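You operate a simulated robot arm through the tools that you are given. There is no shell and no other tool. Be economical: measure what you need, move in short steps, check, and stop when the job is done.

Carry out the task below with a simulated robot arm. There is one attempt and no reset: what you move stays moved.

## Task
Crimp the blue lead that stands in the nest and rack it.
Fine: size wheel to the size on its flag, nest in, one stroke with the dies clear, nest out; lead into the free hole of the rack.
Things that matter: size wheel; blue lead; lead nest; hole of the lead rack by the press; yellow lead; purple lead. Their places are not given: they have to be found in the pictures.

The check looks at the end state, three seconds after you hand in, the way a careful person would. Anything else that was tipped, shoved, dropped, spilled or broken makes it a failure.

## Robot
A 6-joint arm with a two-finger parallel gripper, fixed in place. Base frame: the origin is at the foot of the arm, x ahead of it, y to its left, z up; the work surface is at about z = 80.6. Readings come in cm, rad, newtons and seconds.
With the tool pointing down near the work surface it reaches from about 24 to 64 cm from the base axis. Its first joint turns from -1.152 to 1.152 rad. Payload 2.7 kg.
Tool frame: the origin (TCP) lies between the finger pads and is the grasp point; the fingertips stand 2.3 cm ahead of it; z points along the fingers, y is the line along which they close. The gripper opens to 9.4 cm. The fingers are 3.8 cm wide and 1 cm thick; the gripper's body (5.4 by 9.6 cm) begins 3.9 cm behind the TCP.
Orientation is that of the tool frame in the base frame, as a unit quaternion [x, y, z, w]. With the fingers straight down and closing along the base's y, the tool's x points along the base's -x, its y along +y and its z along -z.

## Interface
- The arm moves only by the tool apply_moves. Its argument "plan" is a list of rows, each a list of 3 entries, a list of its own where there are three numbers: the turn, a rotation vector about the base's x, y, z in rad, then the shift along the base's x, y, z in cm, then the gripper command, from -1 (fully open) to 1 (shut), values between in proportion. In form: [[[rx, ry, rz], [dx, dy, dz], fingers], ...]. A call has 1 to 8 rows; each row shifts and turns the commanded pose from where the row before left it. A row lasts 0.2 s, in which the tool goes at most 5 cm and 0.15 rad; a call with a longer step from one row to the next is refused whole, and so is a gripper value outside its range. Where a pose cannot be reached the arm comes as near as it can. A force on the tool above 50 N (or 10 N above the force at the start of the call, whichever is more), or a blocked arm, ends the call early, and 0.2 s more pass. The fingers move at their own pace (about 4.5 cm/s each) and stop on an object; they squeeze with about 30 N. The grip force told is the motor's: it shows also when the fingers shut on nothing. Time passes only in rows, and 0.2 s behind the last, so rows that do not move let the fingers close. The reply holds the time, the measured pose of the TCP, the force on the tool along the base axes, the opening and the grip force, in the units named above and with some noise.
- Cameras (640 x 400 px; columns grow to the right, rows downward): "scene" is fixed at [6.76, -42.2, 141.23]; the picture's right is [0.85, -0.53, 0.00], its down [-0.27, -0.42, -0.87] and it looks along [0.46, 0.73, -0.50] (base axes); focal length 319 px, centre (320, 200). "wrist" rides on the gripper at [8.6, 1.6, -7.4] in the tool frame; the picture's right is [-0.18, 0.98, 0.00], its down [-0.58, -0.11, -0.81] and it looks along [-0.79, -0.15, 0.59] (tool axes); focal length 243 px, centre (320, 200).
- capture(camera): a new picture of that camera. The clock stands still meanwhile.
- measure_at(camera, pixels): for up to 12 pixels [column, row] of the newest picture of that camera ("zoom" is the newest enlarged one), the place [x, y, z] in the base frame of the surface seen there, good to about 0.2 cm. The clock stands still meanwhile.
- enlarge(camera, box): a new picture of the part [left, top, right, bottom] of that camera's present view, enlarged. The clock stands still meanwhile.
- finish_job(): hands the job in; it is judged then, once.

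Go step by step. Measure first, check grasps and placings, and put right what went wrong. The budget is 80 turns and 46 pictures, counting those below and the enlarged ones. Unless the task says otherwise, let go and move clear before handing in, and close with one line.

The tools are called by a JSON object that holds its "fn" and its "kwargs". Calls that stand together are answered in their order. apply_moves: Moves the arm, as the interface text tells. Its arguments: {"type":"object","properties":{"plan":{"type":"array","items":{"type":"array"}}},"required":["plan"]} The other tools are called the same way: capture (camera) takes a picture; measure_at (camera, pixels) gives the place of the surface under pixels of a picture; enlarge (camera, box) takes an enlarged picture of a part of a camera's view; finish_job () hands the job in.

At the start:

```text
time: 0.0
ee_pos: [38.82, 14.87, 124.66]
tcp_rot: [0.0, 1.0, 0.0, 0.0]
contact_force: [0.8, 0.8, 0.3]
gripper_width: 9.41
gripper_force: 0.0
```

scene: 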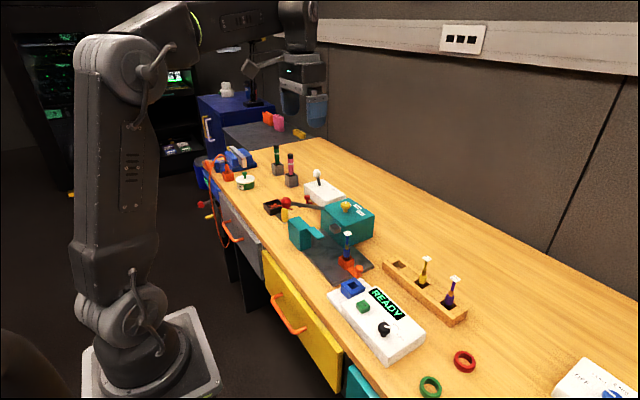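
wrist: 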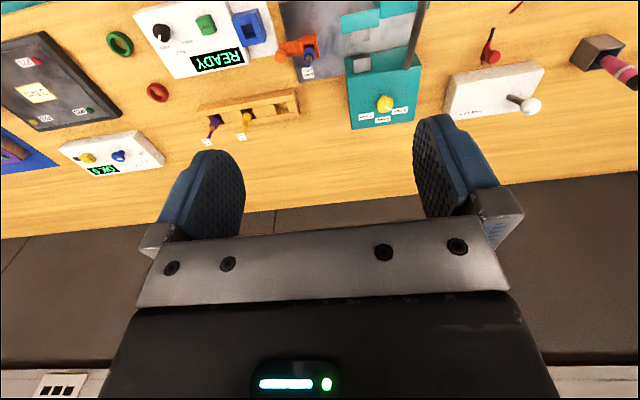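

The scene shows a teal press near (345,220), a blue lead in an orange nest at (348,255), and a rack at (425,290). I'll enlarge those areas to see the details.

{"fn": "enlarge", "kwargs": {"camera": "scene", "box": [260, 180, 400, 290]}}

{"fn": "enlarge", "kwargs": {"camera": "wrist", "box": [190, 0, 430, 150]}}

{"fn": "enlarge", "kwargs": {"camera": "scene", "box": [320, 230, 480, 350]}}

```text
3.64 times, centred on (330, 235) of scene
```

zoom: 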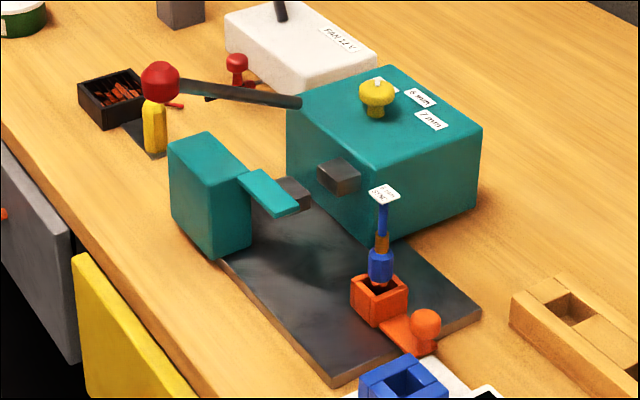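

```text
2.67 times, centred on (310, 75) of wrist
```

zoom: 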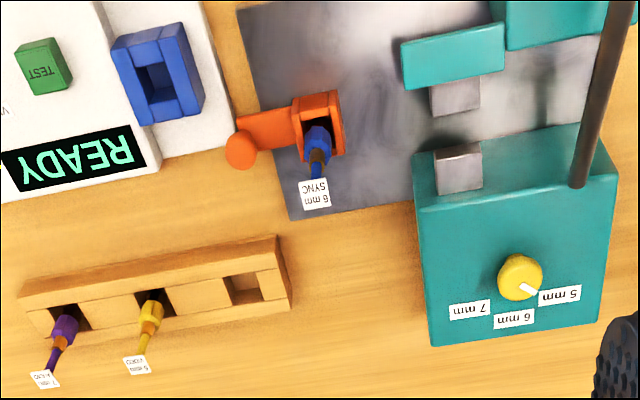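

```text
3.33 times, centred on (400, 290) of scene
```

zoom: 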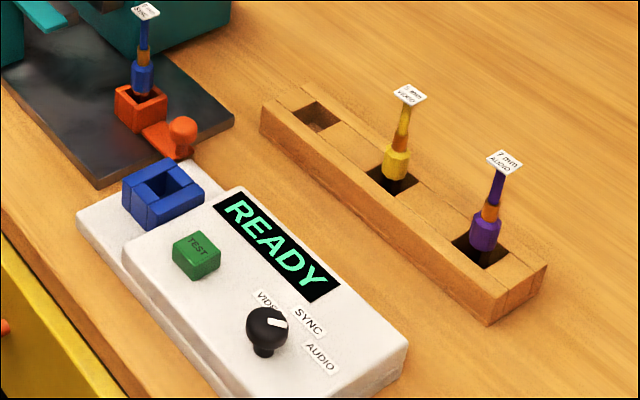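

The wheel points at 5 mm, and the flag seems to read 6 mm SYNC. I'll confirm the flag and look more closely at the lever, dies and wheel.

{"fn": "enlarge", "kwargs": {"camera": "scene", "box": [330, 222, 370, 247]}}

{"fn": "enlarge", "kwargs": {"camera": "wrist", "box": [270, 20, 350, 80]}}

{"fn": "enlarge", "kwargs": {"camera": "scene", "box": [255, 185, 345, 250]}}

```text
16.00 times, centred on (350, 234) of scene
```

zoom: 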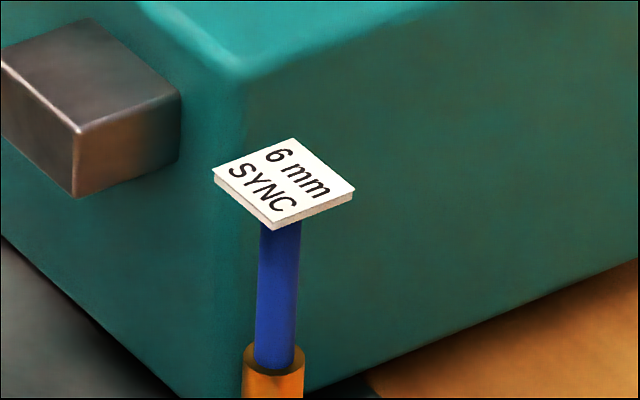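

```text
6.67 times, centred on (310, 50) of wrist
```

zoom: 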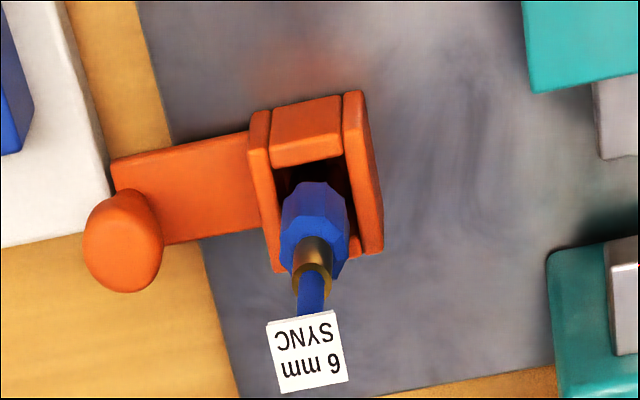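

```text
6.15 times, centred on (300, 218) of scene
```

zoom: 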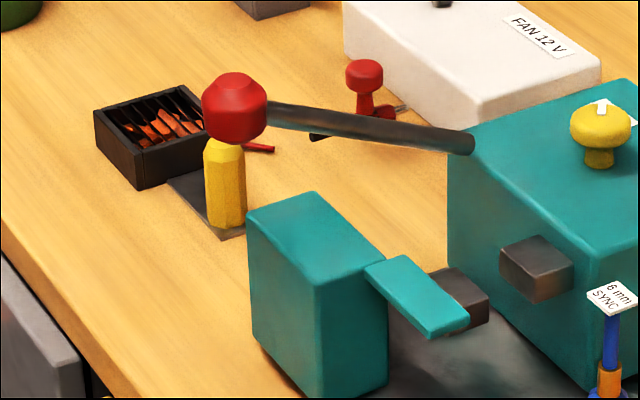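

The flag reads 6 mm, so the wheel goes from 5 to 6. Now I'll measure positions in both cameras.

{"fn": "measure_at", "kwargs": {"camera": "zoom", "pixels": [[235, 110], [235, 75], [225, 150], [225, 225], [290, 117], [460, 142], [600, 125], [600, 104], [415, 290], [465, 310], [535, 255], [315, 215]]}}

{"fn": "capture", "kwargs": {"camera": "wrist"}}

```text
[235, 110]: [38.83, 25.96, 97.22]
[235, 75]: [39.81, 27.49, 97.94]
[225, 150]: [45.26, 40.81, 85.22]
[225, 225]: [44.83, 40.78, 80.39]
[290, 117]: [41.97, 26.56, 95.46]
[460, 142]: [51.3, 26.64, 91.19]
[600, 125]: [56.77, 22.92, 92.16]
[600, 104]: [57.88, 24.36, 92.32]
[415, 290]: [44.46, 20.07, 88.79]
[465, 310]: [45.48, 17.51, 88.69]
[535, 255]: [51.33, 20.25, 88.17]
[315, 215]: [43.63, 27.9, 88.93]
```

```text
37 pictures are left
```

wrist: 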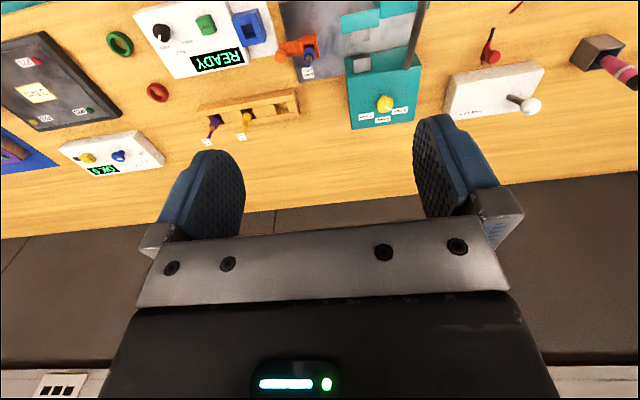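

The lever ball is at about (39.5, 26.5, 97) and the lever rises toward the robot from its pivot near the press box, so the yellow post is well away from it. I'll measure the nest, rack and wheel.

{"fn": "enlarge", "kwargs": {"camera": "scene", "box": [310, 190, 390, 280]}}

{"fn": "enlarge", "kwargs": {"camera": "wrist", "box": [340, 0, 440, 130]}}

```text
4.44 times, centred on (350, 235) of scene
```

zoom: 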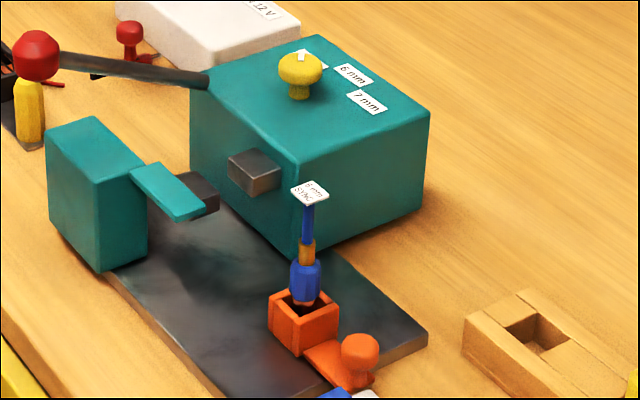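

```text
3.08 times, centred on (390, 65) of wrist
```

zoom: 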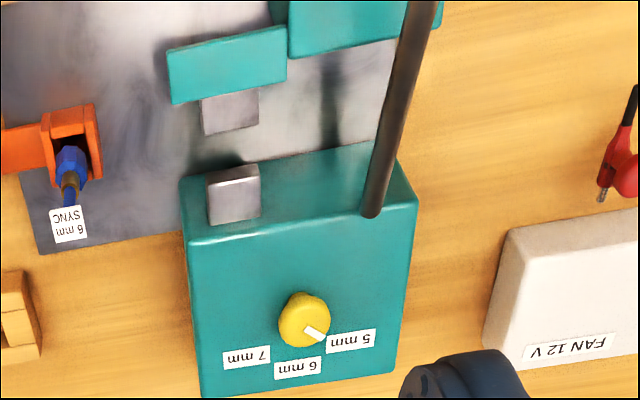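

{"fn": "measure_at", "kwargs": {"camera": "zoom", "pixels": [[305, 318], [318, 332], [300, 370], [352, 340], [248, 358], [192, 236], [400, 180], [205, 390], [370, 205], [300, 345], [232, 200], [230, 115]]}}

{"fn": "enlarge", "kwargs": {"camera": "wrist", "box": [190, 20, 320, 150]}}

```text
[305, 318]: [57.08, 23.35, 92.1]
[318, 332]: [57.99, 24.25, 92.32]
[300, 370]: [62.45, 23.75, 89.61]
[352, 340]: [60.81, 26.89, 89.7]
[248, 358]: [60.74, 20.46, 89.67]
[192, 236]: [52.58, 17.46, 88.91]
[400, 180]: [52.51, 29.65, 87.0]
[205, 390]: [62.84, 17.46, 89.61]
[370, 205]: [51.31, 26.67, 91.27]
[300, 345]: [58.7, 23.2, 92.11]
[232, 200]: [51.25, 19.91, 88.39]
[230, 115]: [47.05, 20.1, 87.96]
```

```text
3.08 times, centred on (255, 85) of wrist
```

zoom: 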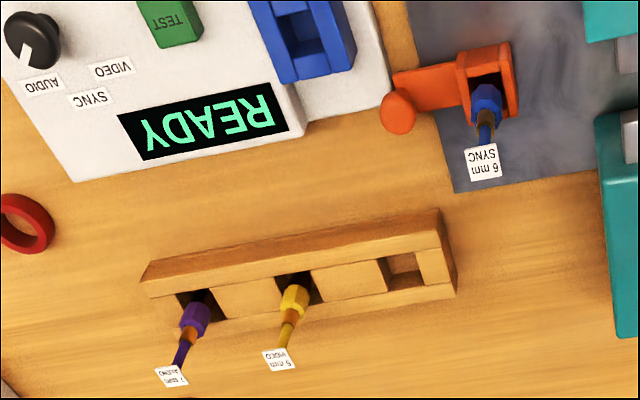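

{"fn": "measure_at", "kwargs": {"camera": "zoom", "pixels": [[482, 152], [484, 105], [510, 60], [485, 55], [462, 75], [398, 112], [430, 85], [405, 270], [432, 268], [293, 297], [194, 318], [358, 278]]}}

{"fn": "enlarge", "kwargs": {"camera": "scene", "box": [330, 230, 410, 290]}}

```text
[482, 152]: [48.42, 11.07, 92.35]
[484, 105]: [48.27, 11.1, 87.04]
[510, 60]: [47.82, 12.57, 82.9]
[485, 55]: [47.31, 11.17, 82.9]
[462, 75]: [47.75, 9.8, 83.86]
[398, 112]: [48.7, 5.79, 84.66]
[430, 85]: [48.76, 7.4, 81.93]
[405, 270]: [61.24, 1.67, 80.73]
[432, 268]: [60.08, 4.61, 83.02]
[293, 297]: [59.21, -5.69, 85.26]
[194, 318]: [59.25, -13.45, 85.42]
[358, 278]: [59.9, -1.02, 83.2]
```

```text
6.67 times, centred on (370, 260) of scene
```

zoom: 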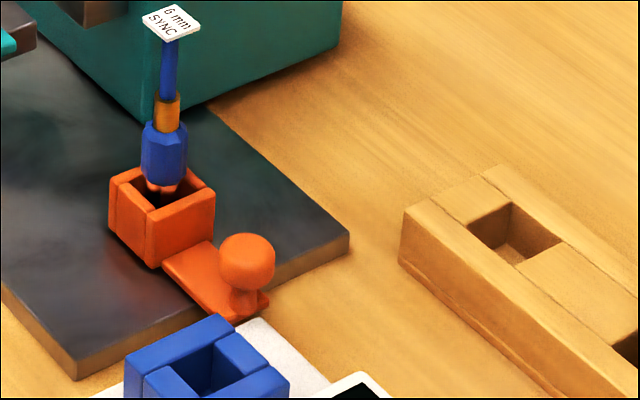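

{"fn": "measure_at", "kwargs": {"camera": "zoom", "pixels": [[247, 243], [222, 262], [272, 265], [225, 325], [122, 178], [148, 262], [213, 195], [163, 160], [165, 115], [212, 325], [270, 330], [345, 235]]}}

{"fn": "enlarge", "kwargs": {"camera": "scene", "box": [380, 245, 480, 330]}}

```text
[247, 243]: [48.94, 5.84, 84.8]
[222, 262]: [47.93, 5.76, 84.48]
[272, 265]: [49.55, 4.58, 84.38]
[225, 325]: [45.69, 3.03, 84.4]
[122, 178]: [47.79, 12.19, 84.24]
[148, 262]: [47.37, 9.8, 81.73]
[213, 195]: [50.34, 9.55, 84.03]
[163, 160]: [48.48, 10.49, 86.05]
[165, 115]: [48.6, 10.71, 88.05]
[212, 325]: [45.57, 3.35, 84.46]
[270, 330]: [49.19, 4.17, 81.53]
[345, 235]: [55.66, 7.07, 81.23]
```

```text
4.71 times, centred on (430, 288) of scene
```

zoom: 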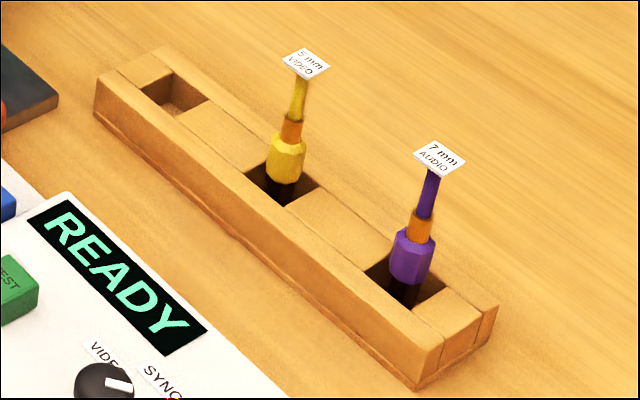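

{"fn": "measure_at", "kwargs": {"camera": "zoom", "pixels": [[138, 91], [172, 72], [207, 98], [175, 118], [175, 100], [243, 172], [318, 188], [286, 207], [97, 85], [163, 48], [285, 150], [410, 250]]}}

{"fn": "measure_at", "kwargs": {"camera": "scene", "pixels": [[351, 282], [342, 288], [352, 293], [362, 288], [347, 296], [332, 290], [305, 37]]}}

```text
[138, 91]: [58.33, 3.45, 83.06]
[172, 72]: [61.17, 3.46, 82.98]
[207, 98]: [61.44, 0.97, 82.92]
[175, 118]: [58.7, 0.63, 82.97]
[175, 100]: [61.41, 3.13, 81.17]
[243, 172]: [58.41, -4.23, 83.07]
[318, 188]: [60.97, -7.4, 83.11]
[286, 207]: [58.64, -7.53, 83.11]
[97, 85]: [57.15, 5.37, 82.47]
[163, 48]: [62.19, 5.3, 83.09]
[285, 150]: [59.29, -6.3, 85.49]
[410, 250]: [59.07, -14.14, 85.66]
```

```text
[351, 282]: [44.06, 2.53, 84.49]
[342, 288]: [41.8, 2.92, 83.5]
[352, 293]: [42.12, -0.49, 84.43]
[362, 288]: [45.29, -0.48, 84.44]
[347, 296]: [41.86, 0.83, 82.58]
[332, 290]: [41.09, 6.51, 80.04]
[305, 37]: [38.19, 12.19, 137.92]
```

The hole is centred near (59.9, 2.1), and the knob to push on the nest is near (48.9, 5.4). I'll start with the wheel and hover over it, turned +0.4 rad.

{"fn": "apply_moves", "kwargs": {"plan": [[[0, 0, 0.14], [3, 1.4, -2.5], -0.1], [[0, 0, 0.13], [3, 1.4, -2.5], -0.1], [[0, 0, 0.13], [3, 1.4, -3], -0.1], [[0, 0, 0], [3, 1.4, -3], -0.1], [[0, 0, 0], [3, 1.4, -3.3], -0.1], [[0, 0, 0], [2.5, 1.4, -3.3], -0.1], [[0, 0, 0], [1, 0, -3.3], -0.1], [[0, 0, 0], [0, 0, -3], -0.1]]}}

{"fn": "capture", "kwargs": {"camera": "wrist"}}

```text
time: 1.8
ee_pos: [57.23, 23.45, 100.8]
tcp_rot: [-0.199, 0.98, -0.001, 0.001]
contact_force: [-0.2, 0.1, -0.2]
gripper_width: 5.15
gripper_force: 0.1
```

```text
31 pictures are left
```

wrist: 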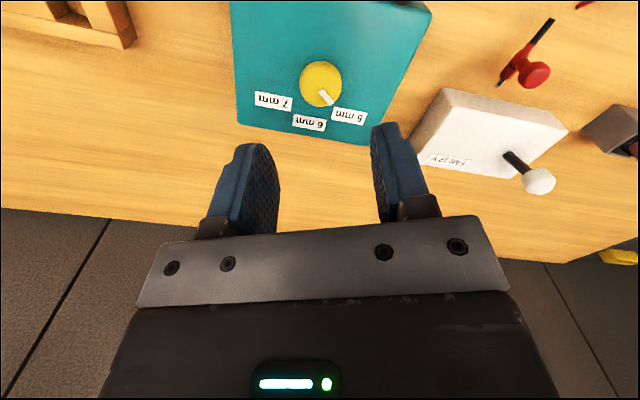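

The wheel is at (320,83) in the wrist view. I'll measure its edges.

{"fn": "measure_at", "kwargs": {"camera": "wrist", "pixels": [[320, 83], [302, 80], [338, 83], [320, 64], [317, 100], [322, 92], [331, 104], [348, 115], [310, 124], [273, 101]]}}

```text
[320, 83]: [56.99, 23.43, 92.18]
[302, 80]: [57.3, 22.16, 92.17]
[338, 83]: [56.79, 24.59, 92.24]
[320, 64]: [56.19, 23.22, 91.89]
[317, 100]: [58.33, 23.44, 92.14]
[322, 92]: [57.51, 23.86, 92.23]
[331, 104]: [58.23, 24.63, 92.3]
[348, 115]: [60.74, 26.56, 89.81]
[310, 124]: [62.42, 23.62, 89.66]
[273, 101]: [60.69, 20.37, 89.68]
```

The wheel centre is about (57.1, 23.4) with its top at 92.2. I'll lower to z≈92.5 and close.

{"fn": "apply_moves", "kwargs": {"plan": [[[0, 0, 0], [-0.1, -0.05, -3], -0.1], [[0, 0, 0], [0, 0, -3], -0.1], [[0, 0, 0], [0, 0, -1.5], -0.1], [[0, 0, 0], [0, 0, -0.8], -0.1], [[0, 0, 0], [0, 0, 0], 0.6], [[0, 0, 0], [0, 0, 0], 1], [[0, 0, 0], [0, 0, 0], 1]]}}

```text
time: 3.4
ee_pos: [57.13, 23.36, 92.42]
tcp_rot: [-0.2, 0.98, 0.0, 0.0]
contact_force: [-4.8, 11.7, -2.8]
gripper_width: 2.95
gripper_force: 44.5
```

I have the wheel at 2.95 cm width. I'll turn it −0.75 rad.

{"fn": "apply_moves", "kwargs": {"plan": [[[0, 0, -0.125], [0, 0, 0], 1], [[0, 0, -0.125], [0, 0, 0], 1], [[0, 0, -0.125], [0, 0, 0], 1], [[0, 0, -0.125], [0, 0, 0], 1], [[0, 0, -0.125], [0, 0, 0], 1], [[0, 0, -0.125], [0, 0, 0], 1], [[0, 0, 0], [0, 0, 0], 1]]}}

{"fn": "enlarge", "kwargs": {"camera": "scene", "box": [315, 190, 385, 235]}}

```text
time: 5.0
ee_pos: [57.06, 23.67, 92.42]
tcp_rot: [0.172, 0.985, 0.004, -0.001]
contact_force: [-3.1, 28.0, -8.6]
gripper_width: 2.91
gripper_force: 44.6
```

```text
8.89 times, centred on (350, 212) of scene
```

zoom: 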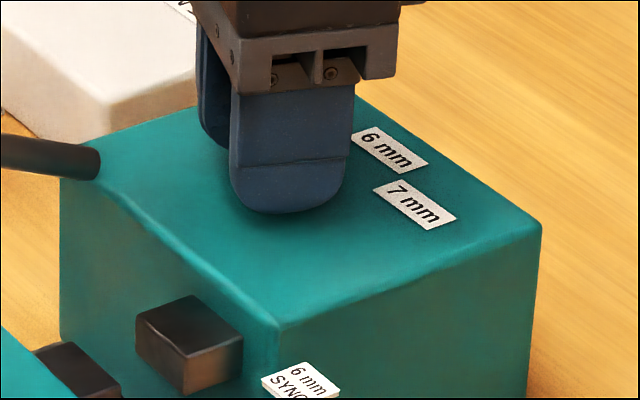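

The turn is done, with some side load. I'll release, rise and check the pointer.

{"fn": "apply_moves", "kwargs": {"plan": [[[0, 0, 0], [0, 0.2, 0], 0.0], [[0, 0, 0], [0, 0, 0], -0.1], [[0, 0, 0], [0, 0, 0], -0.1], [[0, 0, 0], [0, 0, 1.5], -0.1], [[0, 0, 0], [0, 0, 3], -0.1], [[0, 0, 0], [0, 0, 4], -0.1]]}}

{"fn": "enlarge", "kwargs": {"camera": "wrist", "box": [220, 0, 440, 150]}}

```text
time: 6.4
ee_pos: [56.93, 23.56, 100.95]
tcp_rot: [0.173, 0.985, 0.0, -0.002]
contact_force: [0.0, -0.4, -1.0]
gripper_width: 5.18
gripper_force: 0.0
```

```text
2.67 times, centred on (330, 75) of wrist
```

zoom: 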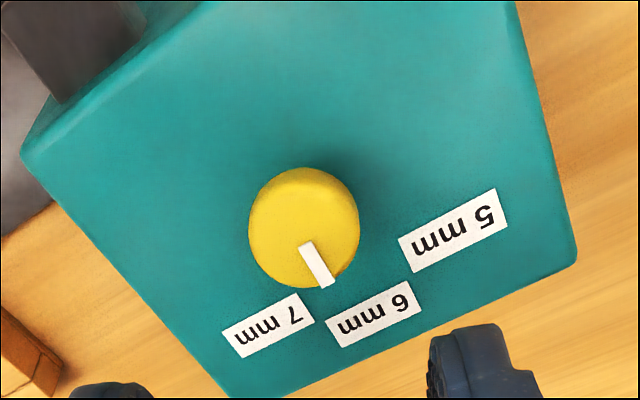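

{"fn": "measure_at", "kwargs": {"camera": "zoom", "pixels": [[307, 248], [324, 283], [303, 228], [373, 314], [267, 325], [455, 230], [250, 225], [357, 222]]}}

```text
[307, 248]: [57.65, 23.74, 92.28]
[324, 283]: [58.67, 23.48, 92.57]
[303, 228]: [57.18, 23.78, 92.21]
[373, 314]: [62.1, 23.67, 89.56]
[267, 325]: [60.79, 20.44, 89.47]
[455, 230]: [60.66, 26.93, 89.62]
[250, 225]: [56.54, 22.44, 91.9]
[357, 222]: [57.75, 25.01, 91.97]
```

The wheel points near 6 mm but has overshot about 7° toward 7. I'll regrip it centred at (57.15, 23.7) and turn back a little.

{"fn": "apply_moves", "kwargs": {"plan": [[[0, 0, 0], [0.2, 0.1, -4], -0.1], [[0, 0, 0], [0, 0, -3], -0.1], [[0, 0, 0], [0, 0, -1.5], -0.1], [[0, 0, 0], [0, 0, 0], 0.5], [[0, 0, 0], [0, 0, 0], 1], [[0, 0, 0], [0, 0, 0], 1], [[0, 0, 0.11], [0, 0, 0], 1], [[0, 0, 0], [0, 0, 0], 1]]}}

{"fn": "apply_moves", "kwargs": {"plan": [[[0, 0, 0], [0, 0, 0], 0.0], [[0, 0, 0], [0, 0, 0], -0.1], [[0, 0, 0], [0, 0, 0], -0.1], [[0, 0, 0], [0, 0, 1.5], -0.1], [[0, 0, 0], [0, 0, 3], -0.1], [[0, 0, 0], [0, 0, 4], -0.1]]}}

{"fn": "enlarge", "kwargs": {"camera": "wrist", "box": [220, 0, 440, 150]}}

```text
time: 8.2
ee_pos: [57.42, 23.49, 92.6]
tcp_rot: [0.118, 0.993, 0.0, 0.0]
contact_force: [-0.3, 5.7, -3.1]
gripper_width: 2.93
gripper_force: 44.5
```

```text
time: 9.6
ee_pos: [57.44, 23.69, 101.18]
tcp_rot: [0.12, 0.993, 0.001, 0.0]
contact_force: [0.2, 0.2, 0.1]
gripper_width: 5.18
gripper_force: 0.0
```

```text
2.67 times, centred on (330, 75) of wrist
```

zoom: 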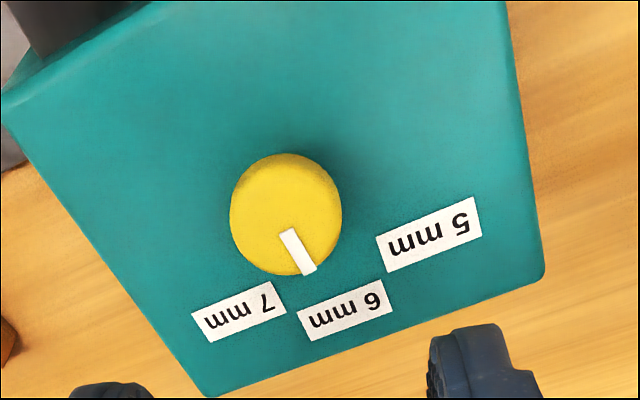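

The pointer now lines up with 6 mm. Next I'll go above the nest knob with the fingers closing along x and the camera toward −y.

{"fn": "apply_moves", "kwargs": {"plan": [[[0, 0, 0.14], [-1, -2, 0.5], 0.1], [[0, 0, 0.14], [-1, -2, 0], 0.1], [[0, 0, 0.14], [-1, -2, 0], 0.1], [[0, 0, 0.14], [-1, -2, 0], 0.1], [[0, 0, 0.14], [-1, -2, 0], 0.1], [[0, 0, 0.14], [-1, -2, 0], 0.1], [[0, 0, 0.14], [-1, -2, 0], 0.1], [[0, 0, 0.14], [-1, -2, 0], 0.1]]}}

{"fn": "apply_moves", "kwargs": {"plan": [[[0, 0, 0.14], [-0.5, -1.9, 0], 0.1], [[0, 0, 0.14], [0, 0, 0], 0.1], [[0, 0, 0.14], [0, 0, 0], 0.1], [[0, 0, 0.14], [0, 0, 0], 0.1], [[0, 0, 0.13], [0, 0, 0], 0.1], [[0.1, 0, 0], [0, 0, -1], 0.1], [[0.1, 0, 0], [0, 0, -1], 0.1], [[0, 0, 0], [0, 0, 0], 0.1]]}}

{"fn": "capture", "kwargs": {"camera": "wrist"}}

```text
time: 11.4
ee_pos: [49.38, 7.52, 101.52]
tcp_rot: [-0.427, 0.904, 0.0, 0.0]
contact_force: [0.0, -1.3, -0.5]
gripper_width: 4.23
gripper_force: 0.0
```

```text
time: 13.2
ee_pos: [48.78, 5.63, 99.25]
tcp_rot: [0.704, -0.704, -0.071, -0.07]
contact_force: [-0.3, -0.5, 0.4]
gripper_width: 4.22
gripper_force: 0.1
```

```text
27 pictures are left
```

wrist: 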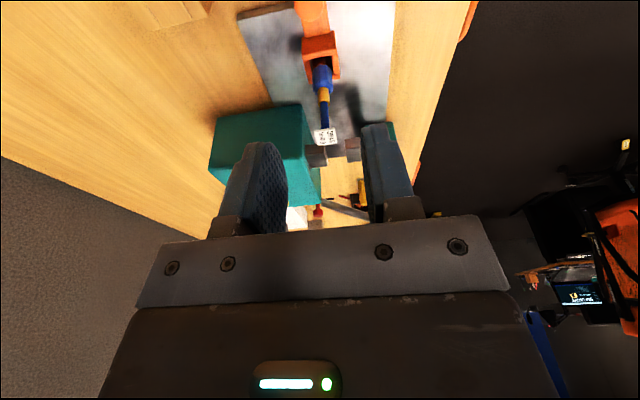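

The orientation is good. I'll narrow to about 3.4 cm and lower around the knob.

{"fn": "apply_moves", "kwargs": {"plan": [[[0, 0, 0], [0.1, -0.3, -4], 0.28], [[0, 0, 0], [0, 0, -4], 0.28], [[0, 0, 0], [0, 0, -3], 0.28], [[0, 0, 0], [0, 0, -2], 0.28], [[0, 0, 0], [0, 0, -1.2], 0.28], [[0, 0, 0], [0, 0, 0], 0.28]]}}

{"fn": "enlarge", "kwargs": {"camera": "scene", "box": [310, 210, 420, 310]}}

```text
time: 14.6
ee_pos: [49.0, 5.29, 85.37]
tcp_rot: [0.704, -0.703, -0.07, -0.074]
contact_force: [0.3, 17.0, 22.9]
gripper_width: 3.36
gripper_force: 0.1
```

```text
4.00 times, centred on (365, 260) of scene
```

zoom: 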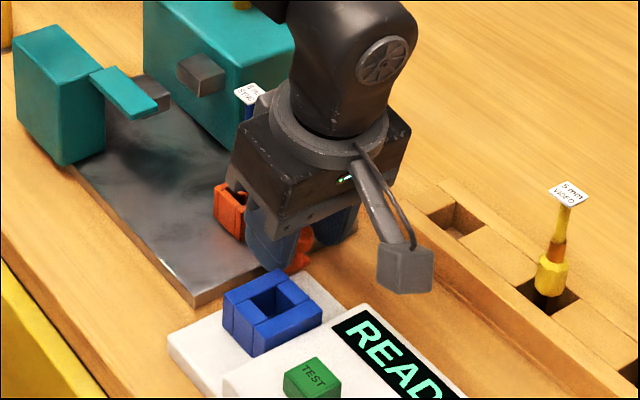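

There is an unexpected contact force (17 along y, 23 along z). I'll look closer at the fingertips.

{"fn": "enlarge", "kwargs": {"camera": "scene", "box": [350, 250, 400, 290]}}

{"fn": "capture", "kwargs": {"camera": "wrist"}}

```text
10.00 times, centred on (375, 270) of scene
```

zoom: 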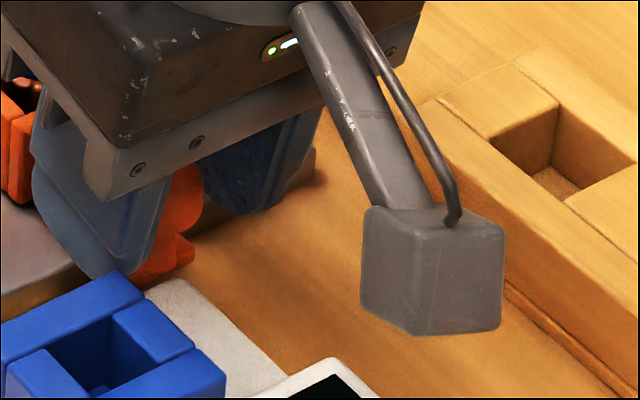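

```text
24 pictures are left
```

wrist: 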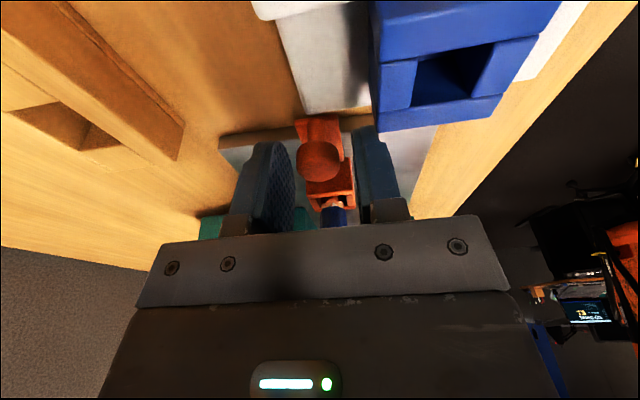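

The left finger is touching the blue socket's edge. I'll back up and shift +y.

{"fn": "apply_moves", "kwargs": {"plan": [[[0, 0, 0], [0, 0.3, 1], 0.28], [[0, 0, 0], [0, 0.6, 0], 0.28], [[0, 0, 0], [0, 0, 0], 0.28]]}}

{"fn": "capture", "kwargs": {"camera": "wrist"}}

{"fn": "measure_at", "kwargs": {"camera": "wrist", "pixels": [[318, 165], [300, 165], [338, 165], [318, 148], [376, 40], [380, 125], [330, 210]]}}

```text
time: 15.4
ee_pos: [48.66, 6.13, 85.96]
tcp_rot: [-0.703, 0.704, 0.072, 0.07]
contact_force: [-0.1, -0.3, 0.2]
gripper_width: 3.39
gripper_force: 0.1
```

```text
23 pictures are left
```

wrist: 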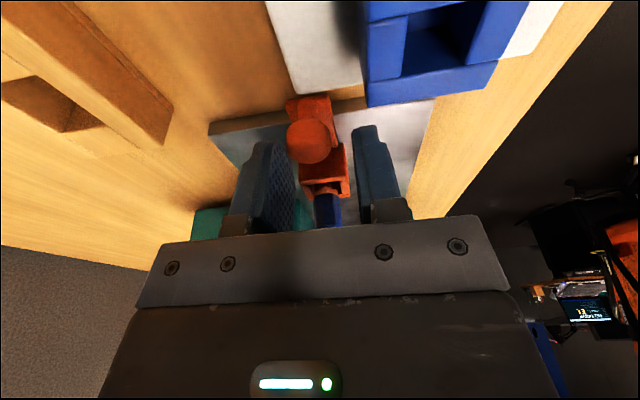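

```text
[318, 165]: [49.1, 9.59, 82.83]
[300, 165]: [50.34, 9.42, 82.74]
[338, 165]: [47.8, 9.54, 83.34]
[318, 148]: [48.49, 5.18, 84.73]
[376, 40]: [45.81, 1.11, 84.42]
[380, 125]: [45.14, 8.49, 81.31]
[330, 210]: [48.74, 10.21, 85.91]
```

{"fn": "measure_at", "kwargs": {"camera": "wrist", "pixels": [[311, 140], [292, 142], [331, 140], [313, 158], [308, 125], [364, 100], [480, 95], [320, 192]]}}

{"fn": "measure_at", "kwargs": {"camera": "scene", "pixels": [[351, 282], [342, 288], [352, 293], [362, 288]]}}

```text
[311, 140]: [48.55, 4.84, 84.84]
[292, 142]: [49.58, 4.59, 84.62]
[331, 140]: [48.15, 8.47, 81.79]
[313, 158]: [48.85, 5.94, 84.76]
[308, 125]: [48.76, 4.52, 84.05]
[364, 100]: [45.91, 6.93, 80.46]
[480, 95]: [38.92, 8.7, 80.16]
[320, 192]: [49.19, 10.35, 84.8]
```

```text
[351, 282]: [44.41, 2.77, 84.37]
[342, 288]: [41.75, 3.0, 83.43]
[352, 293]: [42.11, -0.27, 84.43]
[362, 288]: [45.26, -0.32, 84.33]
```

The knob is centred at about (48.75, 5.1) with its top at 84.85. I'll descend 1 cm and close.

{"fn": "apply_moves", "kwargs": {"plan": [[[0, 0, 0], [0, -0.1, -0.5], 0.28], [[0, 0, 0], [0, 0, -0.5], 0.28], [[0, 0, 0], [0, 0, 0], 0.28]]}}

```text
time: 16.2
ee_pos: [48.94, 6.23, 85.16]
tcp_rot: [-0.704, 0.704, 0.071, 0.07]
contact_force: [0.2, 0.0, -0.1]
gripper_width: 3.38
gripper_force: 0.1
```

{"fn": "apply_moves", "kwargs": {"plan": [[[0, 0, 0], [-0.1, -0.1, 0], 0.5], [[0, 0, 0], [0, 0, 0], 0.8], [[0, 0, 0], [0, 0, 0], 1], [[0, 0, 0], [0, 0, 0], 1]]}}

{"fn": "capture", "kwargs": {"camera": "wrist"}}

```text
time: 17.2
ee_pos: [48.92, 6.15, 85.31]
tcp_rot: [-0.703, 0.704, 0.069, 0.073]
contact_force: [20.2, 3.5, -8.2]
gripper_width: 2.11
gripper_force: 44.8
```

```text
22 pictures are left
```

wrist: 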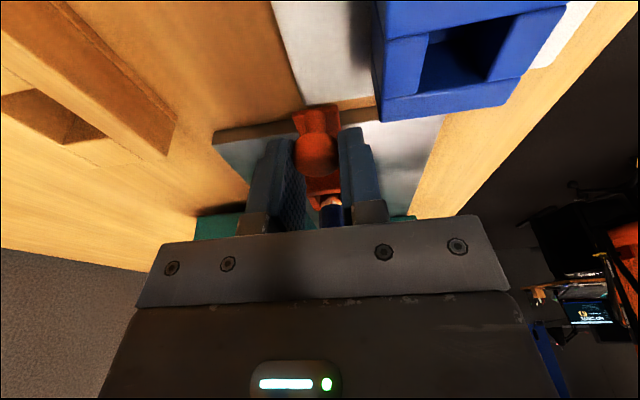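

I'm gripping the knob at 2.11 cm. I'll ease the side load and slide the nest slowly toward +y.

{"fn": "apply_moves", "kwargs": {"plan": [[[0, 0, 0], [0.15, 0, 0], 1], [[0, 0, 0], [0, 0.3, 0], 1], [[0, 0, 0], [0, 0.5, 0], 1], [[0, 0, 0], [0, 0.6, 0], 1], [[0, 0, 0], [0, 0.6, 0], 1], [[0, 0, 0], [0, 0.6, 0], 1], [[0, 0, 0], [0, 0.4, 0], 1], [[0, 0, 0], [0, 0, 0], 1]]}}

{"fn": "capture", "kwargs": {"camera": "scene"}}

```text
time: 19.0
ee_pos: [49.02, 9.04, 85.28]
tcp_rot: [-0.703, 0.704, 0.071, 0.071]
contact_force: [4.0, -0.6, 8.0]
gripper_width: 2.13
gripper_force: 45.5
```

```text
21 pictures are left
```

scene: 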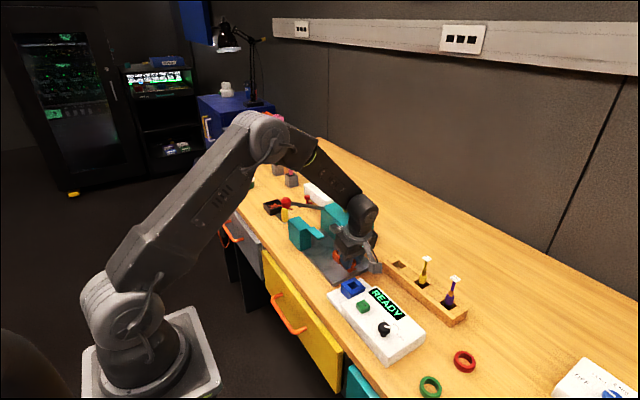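

It slides freely and has moved 2.9 cm. About 6 cm remain, so I'll continue.

{"fn": "apply_moves", "kwargs": {"plan": [[[0, 0, 0], [0, 0.4, 0], 1], [[0, 0, 0], [0, 0.6, 0], 1], [[0, 0, 0], [0, 0.6, 0], 1], [[0, 0, 0], [0, 0.6, 0], 1], [[0, 0, 0], [0, 0.6, 0], 1], [[0, 0, 0], [0, 0.6, 0], 1], [[0, 0, 0], [0, 0.4, 0], 1], [[0, 0, 0], [0, 0, 0], 1]]}}

{"fn": "enlarge", "kwargs": {"camera": "scene", "box": [280, 190, 390, 290]}}

{"fn": "capture", "kwargs": {"camera": "wrist"}}

```text
time: 20.8
ee_pos: [48.98, 12.89, 85.21]
tcp_rot: [-0.703, 0.704, 0.071, 0.071]
contact_force: [-3.8, -0.2, 19.2]
gripper_width: 2.1
gripper_force: 44.4
```

```text
4.00 times, centred on (335, 240) of scene
```

zoom: 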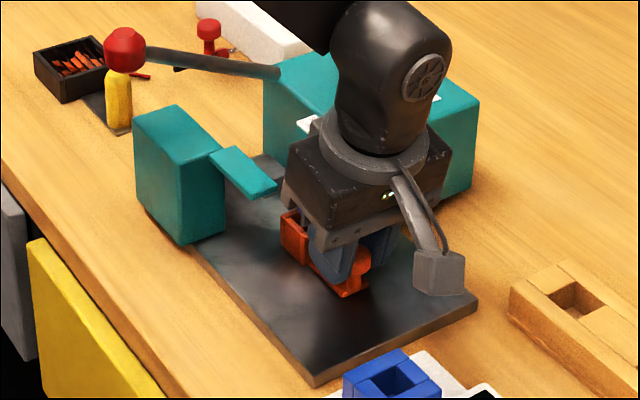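

```text
19 pictures are left
```

wrist: 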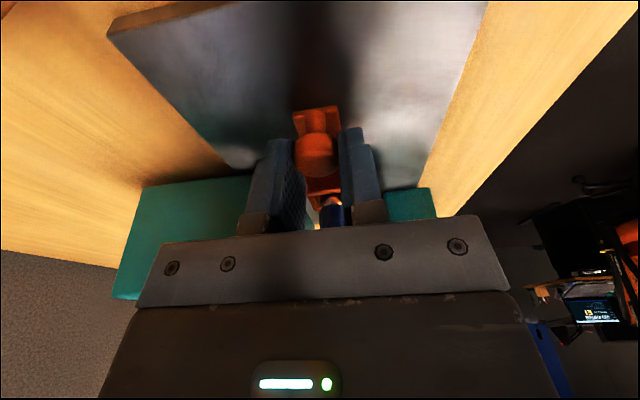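

There have been 6.75 cm of travel so far and the nest centre is near y=17.9. About 2.1 cm remain, in small steps while I watch the force.

{"fn": "apply_moves", "kwargs": {"plan": [[[0, 0, 0], [0, 0.4, 0.1], 1], [[0, 0, 0], [0, 0.5, 0], 1], [[0, 0, 0], [0, 0.5, 0], 1], [[0, 0, 0], [0, 0.4, 0], 1], [[0, 0, 0], [0, 0.2, 0], 1], [[0, 0, 0], [0, 0, 0], 1]]}}

{"fn": "enlarge", "kwargs": {"camera": "scene", "box": [280, 190, 390, 290]}}

```text
time: 22.2
ee_pos: [48.99, 14.87, 85.29]
tcp_rot: [0.704, -0.703, -0.071, -0.069]
contact_force: [-3.5, 0.4, -3.3]
gripper_width: 2.1
gripper_force: 44.7
```

```text
4.00 times, centred on (335, 240) of scene
```

zoom: 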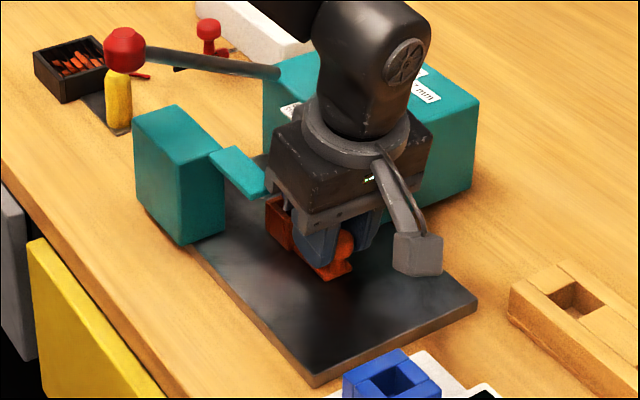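

The nest should be near y=19.8. I'll release, back off up and toward −y, and look.

{"fn": "apply_moves", "kwargs": {"plan": [[[0, 0, 0], [0, 0, 0], 0.5], [[0, 0, 0], [0, 0, 0], 0.25], [[0, 0, 0], [0, 0, 0], 0.25], [[0, 0, 0], [0, -0.3, 1.5], 0.25], [[0, 0, 0], [0, -1, 3], 0.25], [[0, 0, 0], [0, -2, 4], 0.25], [[-0.1, 0, 0], [0, -2, 4], 0.25], [[-0.1, 0, 0], [0, -1, 2], 0.25]]}}

{"fn": "enlarge", "kwargs": {"camera": "wrist", "box": [200, 0, 440, 150]}}

{"fn": "enlarge", "kwargs": {"camera": "scene", "box": [290, 200, 390, 275]}}

```text
time: 24.0
ee_pos: [48.94, 8.7, 99.9]
tcp_rot: [-0.706, 0.708, 0.0, 0.0]
contact_force: [0.3, -0.7, 0.4]
gripper_width: 3.51
gripper_force: 0.0
```

```text
2.67 times, centred on (320, 75) of wrist
```

zoom: 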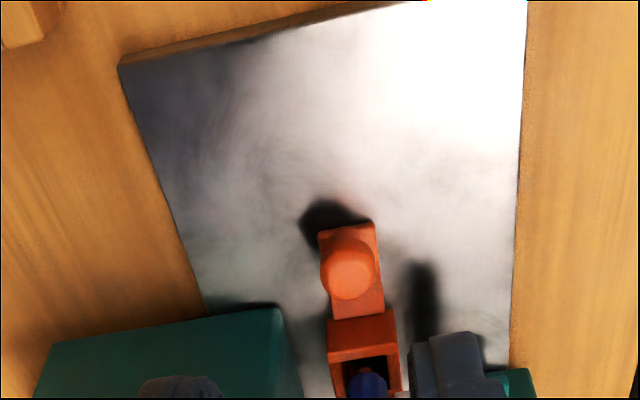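

```text
5.33 times, centred on (340, 238) of scene
```

zoom: 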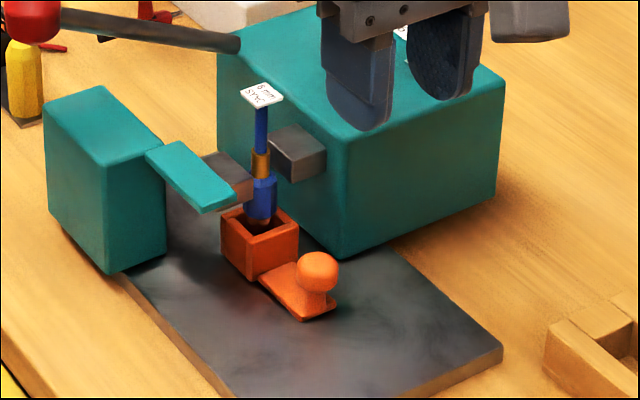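

The lead now stands between the dies. I'll measure how well they line up.

{"fn": "measure_at", "kwargs": {"camera": "zoom", "pixels": [[262, 130], [260, 165], [262, 200], [262, 93], [225, 165], [242, 185], [205, 158], [293, 150], [320, 148], [268, 150], [317, 265], [255, 232]]}}

```text
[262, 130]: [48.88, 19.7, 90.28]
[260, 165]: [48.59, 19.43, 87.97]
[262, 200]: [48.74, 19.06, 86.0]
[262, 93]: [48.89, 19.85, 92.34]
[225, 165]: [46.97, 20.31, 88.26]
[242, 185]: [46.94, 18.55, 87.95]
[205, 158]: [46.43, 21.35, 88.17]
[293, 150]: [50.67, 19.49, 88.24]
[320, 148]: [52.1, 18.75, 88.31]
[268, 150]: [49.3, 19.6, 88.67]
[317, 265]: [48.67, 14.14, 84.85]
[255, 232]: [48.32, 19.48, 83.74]
```

The lead is at y≈19.8, within 0.2 cm of the die centre at 20, so it is aligned. I'll move above the lever ball (≈39.3, 26.9, 96.7) with the fingers shut.

{"fn": "apply_moves", "kwargs": {"plan": [[[0, 0, 0], [-1.5, 1, 4], 1], [[0, 0, 0], [-1.5, 3, 2], 1], [[0, 0, 0], [-1.5, 3.5, 0], 1], [[0, 0, 0], [-1.5, 3.5, 0], 1], [[0, 0, 0], [-1.5, 3.5, 0], 1], [[0, 0, 0], [-1.5, 3.5, 0], 1], [[0, 0, 0], [-0.6, 0.2, -2], 1], [[0, 0, 0], [0, 0, -1], 1]]}}

{"fn": "enlarge", "kwargs": {"camera": "scene", "box": [250, 160, 370, 250]}}

```text
time: 25.8
ee_pos: [39.29, 26.94, 102.88]
tcp_rot: [-0.707, 0.707, 0.0, 0.0]
contact_force: [0.3, -1.1, 0.0]
gripper_width: 0.01
gripper_force: 30.1
```

```text
4.44 times, centred on (310, 205) of scene
```

zoom: 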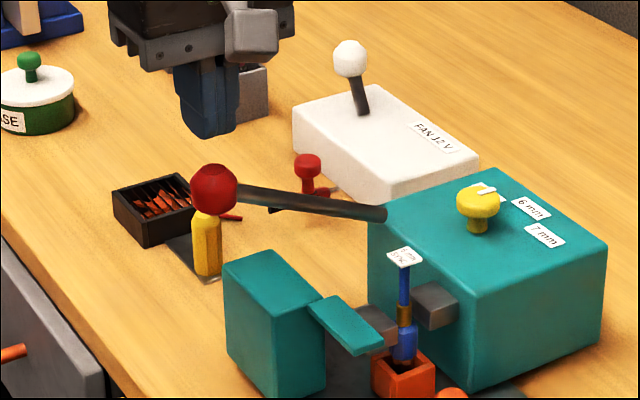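

The fingers are right above the ball. I'll push down in steps following the arc.

{"fn": "apply_moves", "kwargs": {"plan": [[[0, 0, 0], [0, 0, -1.5], 1], [[0, 0, 0], [0, 0, -1], 1], [[0, 0, 0], [-0.2, 0, -1], 1], [[0, 0, 0], [-0.2, 0, -1], 1], [[0, 0, 0], [-0.2, 0, -1], 1], [[0, 0, 0], [0, 0, 0], 1]]}}

{"fn": "enlarge", "kwargs": {"camera": "scene", "box": [250, 160, 370, 250]}}

```text
time: 27.2
ee_pos: [38.77, 26.8, 97.48]
tcp_rot: [-0.707, 0.707, 0.0, 0.002]
contact_force: [-2.2, 2.9, 5.5]
gripper_width: 0.0
gripper_force: 29.9
```

```text
4.44 times, centred on (310, 205) of scene
```

zoom: 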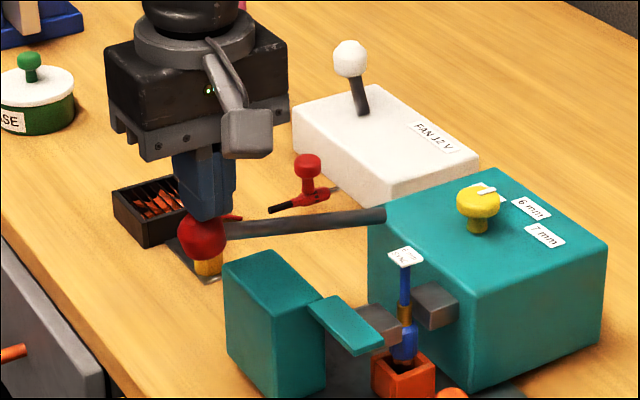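

The lever follows easily at about 5 N. I'll continue down.

{"fn": "apply_moves", "kwargs": {"plan": [[[0, 0, 0], [-0.1, 0, -0.8], 1], [[0, 0, 0], [-0.1, 0, -0.8], 1], [[0, 0, 0], [0, 0, -0.8], 1], [[0, 0, 0], [0, 0, -0.8], 1], [[0, 0, 0], [0, 0, 0], 1]]}}

{"fn": "enlarge", "kwargs": {"camera": "scene", "box": [250, 160, 370, 250]}}

```text
time: 28.4
ee_pos: [38.61, 26.74, 94.22]
tcp_rot: [-0.707, 0.708, 0.001, 0.001]
contact_force: [-8.3, -6.9, 12.6]
gripper_width: 0.02
gripper_force: 30.2
```

```text
4.44 times, centred on (310, 205) of scene
```

zoom: 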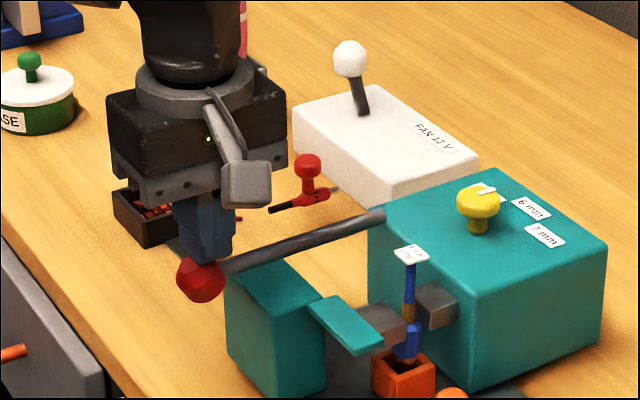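

The lever is below horizontal and the die is closing. I'll keep pressing to the end of the stroke.

{"fn": "apply_moves", "kwargs": {"plan": [[[0, 0, 0], [0.1, 0, -0.7], 1], [[0, 0, 0], [0.1, 0, -0.7], 1], [[0, 0, 0], [0.1, 0, -0.7], 1], [[0, 0, 0], [0.1, 0, -0.7], 1], [[0, 0, 0], [0, 0, 0], 1]]}}

{"fn": "enlarge", "kwargs": {"camera": "scene", "box": [250, 160, 370, 250]}}

```text
time: 28.8
ee_pos: [38.68, 26.91, 94.29]
tcp_rot: [0.708, -0.706, 0.0, -0.003]
contact_force: [-9.7, -6.4, 16.1]
gripper_width: 0.0
gripper_force: 30.1
stopped in row 2: the force on the tool passed its limit (the readings are from after the stop); the commanded pose is now the measured one
```

```text
4.44 times, centred on (310, 205) of scene
```

zoom: 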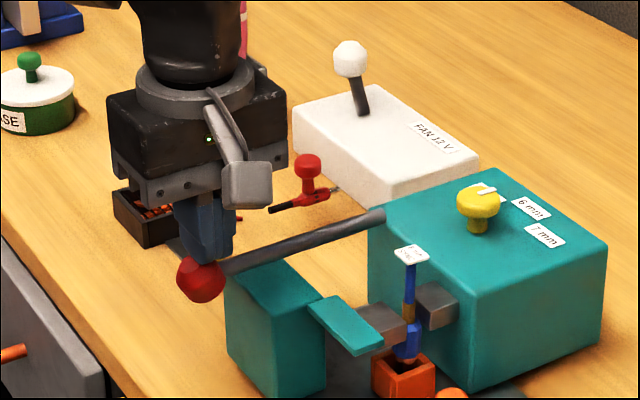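

The force limit was hit, so the lever is at its end stop. I'll check the dies closely.

{"fn": "enlarge", "kwargs": {"camera": "scene", "box": [305, 210, 365, 250]}}

```text
10.00 times, centred on (335, 230) of scene
```

zoom: 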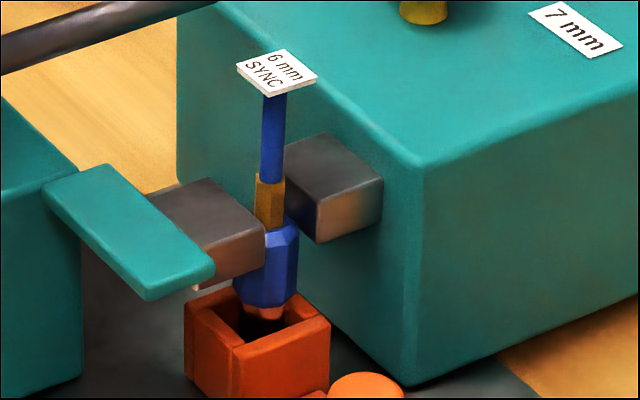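

The left die is closed against the lead, so the stroke is complete. I'll rise slowly and see whether the lever springs back.

{"fn": "apply_moves", "kwargs": {"plan": [[[0, 0, 0], [0, 0, 0.8], 1], [[0, 0, 0], [0.1, 0, 0.8], 1], [[0, 0, 0], [0.2, 0, 1], 1], [[0, 0, 0], [0.2, 0, 1.5], 1], [[0, 0, 0], [0.2, 0, 2], 1], [[0, 0, 0], [0, 0, 3], 1], [[0, 0, 0], [0, 0, 3], 1]]}}

{"fn": "enlarge", "kwargs": {"camera": "scene", "box": [250, 160, 370, 260]}}

```text
time: 30.4
ee_pos: [39.42, 26.88, 106.23]
tcp_rot: [-0.707, 0.707, 0.001, 0.003]
contact_force: [0.0, -0.1, 0.6]
gripper_width: 0.01
gripper_force: 29.9
```

```text
4.00 times, centred on (310, 210) of scene
```

zoom: 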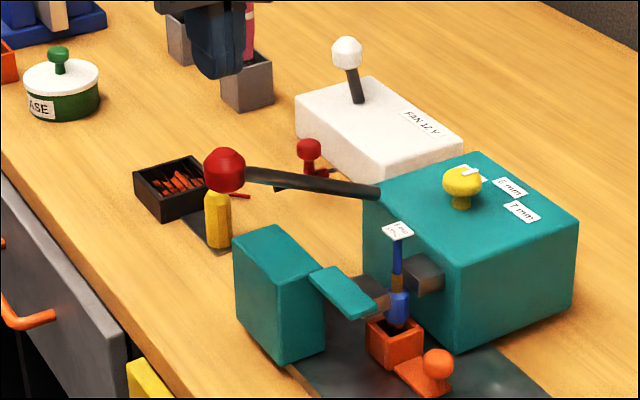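

The lever sprang back. I'll return to the nest knob at (48.95, 14.6), tilted 0.2 rad, to pull it out.

{"fn": "apply_moves", "kwargs": {"plan": [[[0, 0, 0], [1.5, -3, 0], 0.28], [[0, 0, 0], [1.5, -3, 0], 0.28], [[0, 0, 0], [1.5, -3, 0], 0.28], [[0, 0, 0], [1.5, -3, 0], 0.28], [[0.1, 0, 0], [1.5, -0.4, -2], 0.28], [[0.1, 0, 0], [1.5, 0, -3], 0.28], [[0, 0, 0], [0.55, 0, -4], 0.28], [[0, 0, 0], [0, 0, -4], 0.28]]}}

{"fn": "capture", "kwargs": {"camera": "wrist"}}

{"fn": "measure_at", "kwargs": {"camera": "wrist", "pixels": [[318, 115], [318, 130], [318, 145]]}}

```text
time: 32.2
ee_pos: [48.77, 14.61, 93.16]
tcp_rot: [-0.703, 0.704, 0.071, 0.074]
contact_force: [0.8, 0.0, 0.4]
gripper_width: 3.38
gripper_force: 0.1
```

```text
9 pictures are left
```

wrist: 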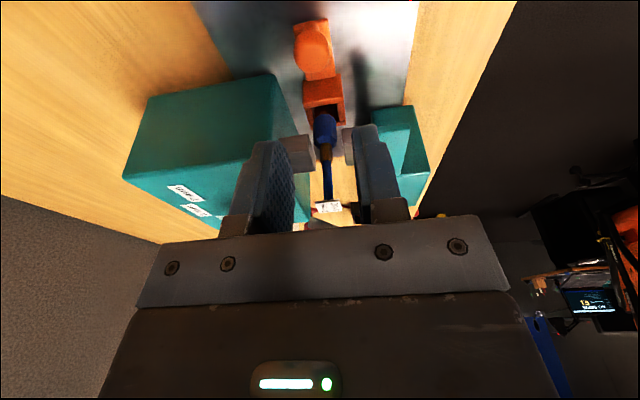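

```text
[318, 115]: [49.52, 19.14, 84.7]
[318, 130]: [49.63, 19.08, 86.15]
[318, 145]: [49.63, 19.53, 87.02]
```

Lowering around the knob and gripping.

{"fn": "apply_moves", "kwargs": {"plan": [[[0, 0, 0], [0.1, 0.1, -3], 0.28], [[0, 0, 0], [0, 0, -2.5], 0.28], [[0, 0, 0], [0, 0, -1.5], 0.28], [[0, 0, 0], [0, 0, -0.85], 0.28], [[0, 0, 0], [0, 0, 0], 0.6], [[0, 0, 0], [0, 0, 0], 1], [[0, 0, 0], [0, 0, 0], 1], [[0, 0, 0], [0, 0, 0], 1]]}}

```text
time: 34.0
ee_pos: [49.03, 14.7, 85.25]
tcp_rot: [-0.703, 0.704, 0.071, 0.074]
contact_force: [6.0, 0.6, -3.1]
gripper_width: 2.11
gripper_force: 45.5
```

The grip is the same as before. I'll pull the nest gently toward −y.

{"fn": "apply_moves", "kwargs": {"plan": [[[0, 0, 0], [0, -0.3, 0], 1], [[0, 0, 0], [0, -0.5, 0], 1], [[0, 0, 0], [0, -0.6, 0], 1], [[0, 0, 0], [0, -0.6, 0], 1], [[0, 0, 0], [0, -0.6, 0], 1], [[0, 0, 0], [0, -0.6, 0], 1], [[0, 0, 0], [0, -0.6, 0], 1], [[0, 0, 0], [0, -0.5, 0], 1]]}}

{"fn": "apply_moves", "kwargs": {"plan": [[[0, 0, 0], [0, -0.5, 0], 1], [[0, 0, 0], [0, -0.6, 0], 1], [[0, 0, 0], [0, -0.6, 0], 1], [[0, 0, 0], [0, -0.6, 0], 1], [[0, 0, 0], [0, -0.6, 0], 1], [[0, 0, 0], [0, -0.6, 0], 1], [[0, 0, 0], [0, -0.5, 0], 1], [[0, 0, 0], [0, -0.3, 0], 1]]}}

```text
time: 35.8
ee_pos: [48.93, 10.2, 85.12]
tcp_rot: [-0.703, 0.704, 0.069, 0.073]
contact_force: [19.3, 1.3, -32.2]
gripper_width: 2.1
gripper_force: 44.6
```

```text
time: 37.6
ee_pos: [49.05, 5.9, 85.28]
tcp_rot: [-0.703, 0.704, 0.071, 0.073]
contact_force: [-10.5, 0.5, -8.3]
gripper_width: 2.12
gripper_force: 44.9
```

The nest is back out. I'll release, rise above the lead and rotate back to closing along y.

{"fn": "apply_moves", "kwargs": {"plan": [[[0, 0, 0], [0, 0, 0], 0.5], [[0, 0, 0], [0, 0, 0], 0.28], [[0, 0, 0], [0, 0, 0], 0.28], [[0, 0, 0], [0, 0, 2], 0.28], [[0, 0, 0], [0, 0, 4], 0.2], [[-0.1, 0, 0], [0, 0, 4], 0], [[-0.1, 0, 0], [0, 0, 4.5], -0.1], [[0, 0, -0.14], [0, 0, 0], -0.1]]}}

{"fn": "apply_moves", "kwargs": {"plan": [[[0, 0, -0.143], [0, 0.5, 0], -0.1], [[0, 0, -0.143], [0, 0.5, 0], -0.1], [[0, 0, -0.143], [0, 0.5, 0], -0.1], [[0, 0, -0.143], [0, 0.5, 0], -0.1], [[0, 0, -0.143], [0, 0.5, 0], -0.1], [[0, 0, -0.143], [0, 0.5, 0], -0.1], [[0, 0, -0.143], [0, 0.5, 0], -0.1], [[0, 0, -0.143], [0, 0.5, 0], -0.1]]}}

{"fn": "apply_moves", "kwargs": {"plan": [[[0, 0, -0.143], [-0.2, 0.5, 0], -0.1], [[0, 0, -0.143], [0, 0.5, 0], -0.1], [[0, 0, 0], [0, 0, 0], -0.1]]}}

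{"fn": "enlarge", "kwargs": {"camera": "scene", "box": [320, 215, 400, 285]}}

```text
time: 39.4
ee_pos: [48.86, 5.95, 99.82]
tcp_rot: [-0.656, 0.755, 0.0, 0.002]
contact_force: [-0.8, 0.2, -0.3]
gripper_width: 5.16
gripper_force: 0.0
```

```text
time: 41.2
ee_pos: [49.08, 9.92, 99.88]
tcp_rot: [-0.143, 0.99, -0.001, 0.002]
contact_force: [0.4, 0.3, 0.0]
gripper_width: 5.19
gripper_force: 0.0
```

```text
time: 42.0
ee_pos: [48.85, 11.03, 99.96]
tcp_rot: [0.0, 1.0, -0.002, 0.001]
contact_force: [0.4, 0.3, 0.1]
gripper_width: 5.16
gripper_force: 0.0
```

```text
5.71 times, centred on (360, 250) of scene
```

zoom: 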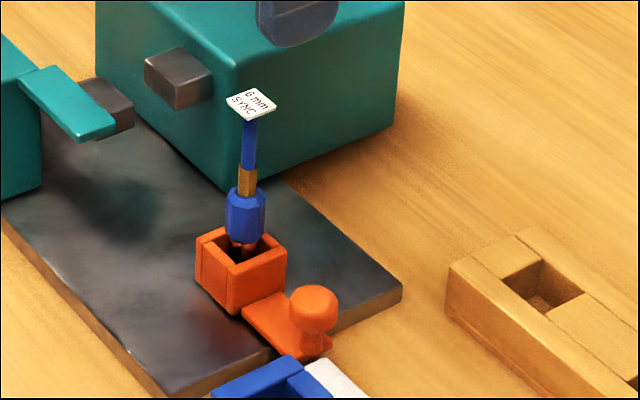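

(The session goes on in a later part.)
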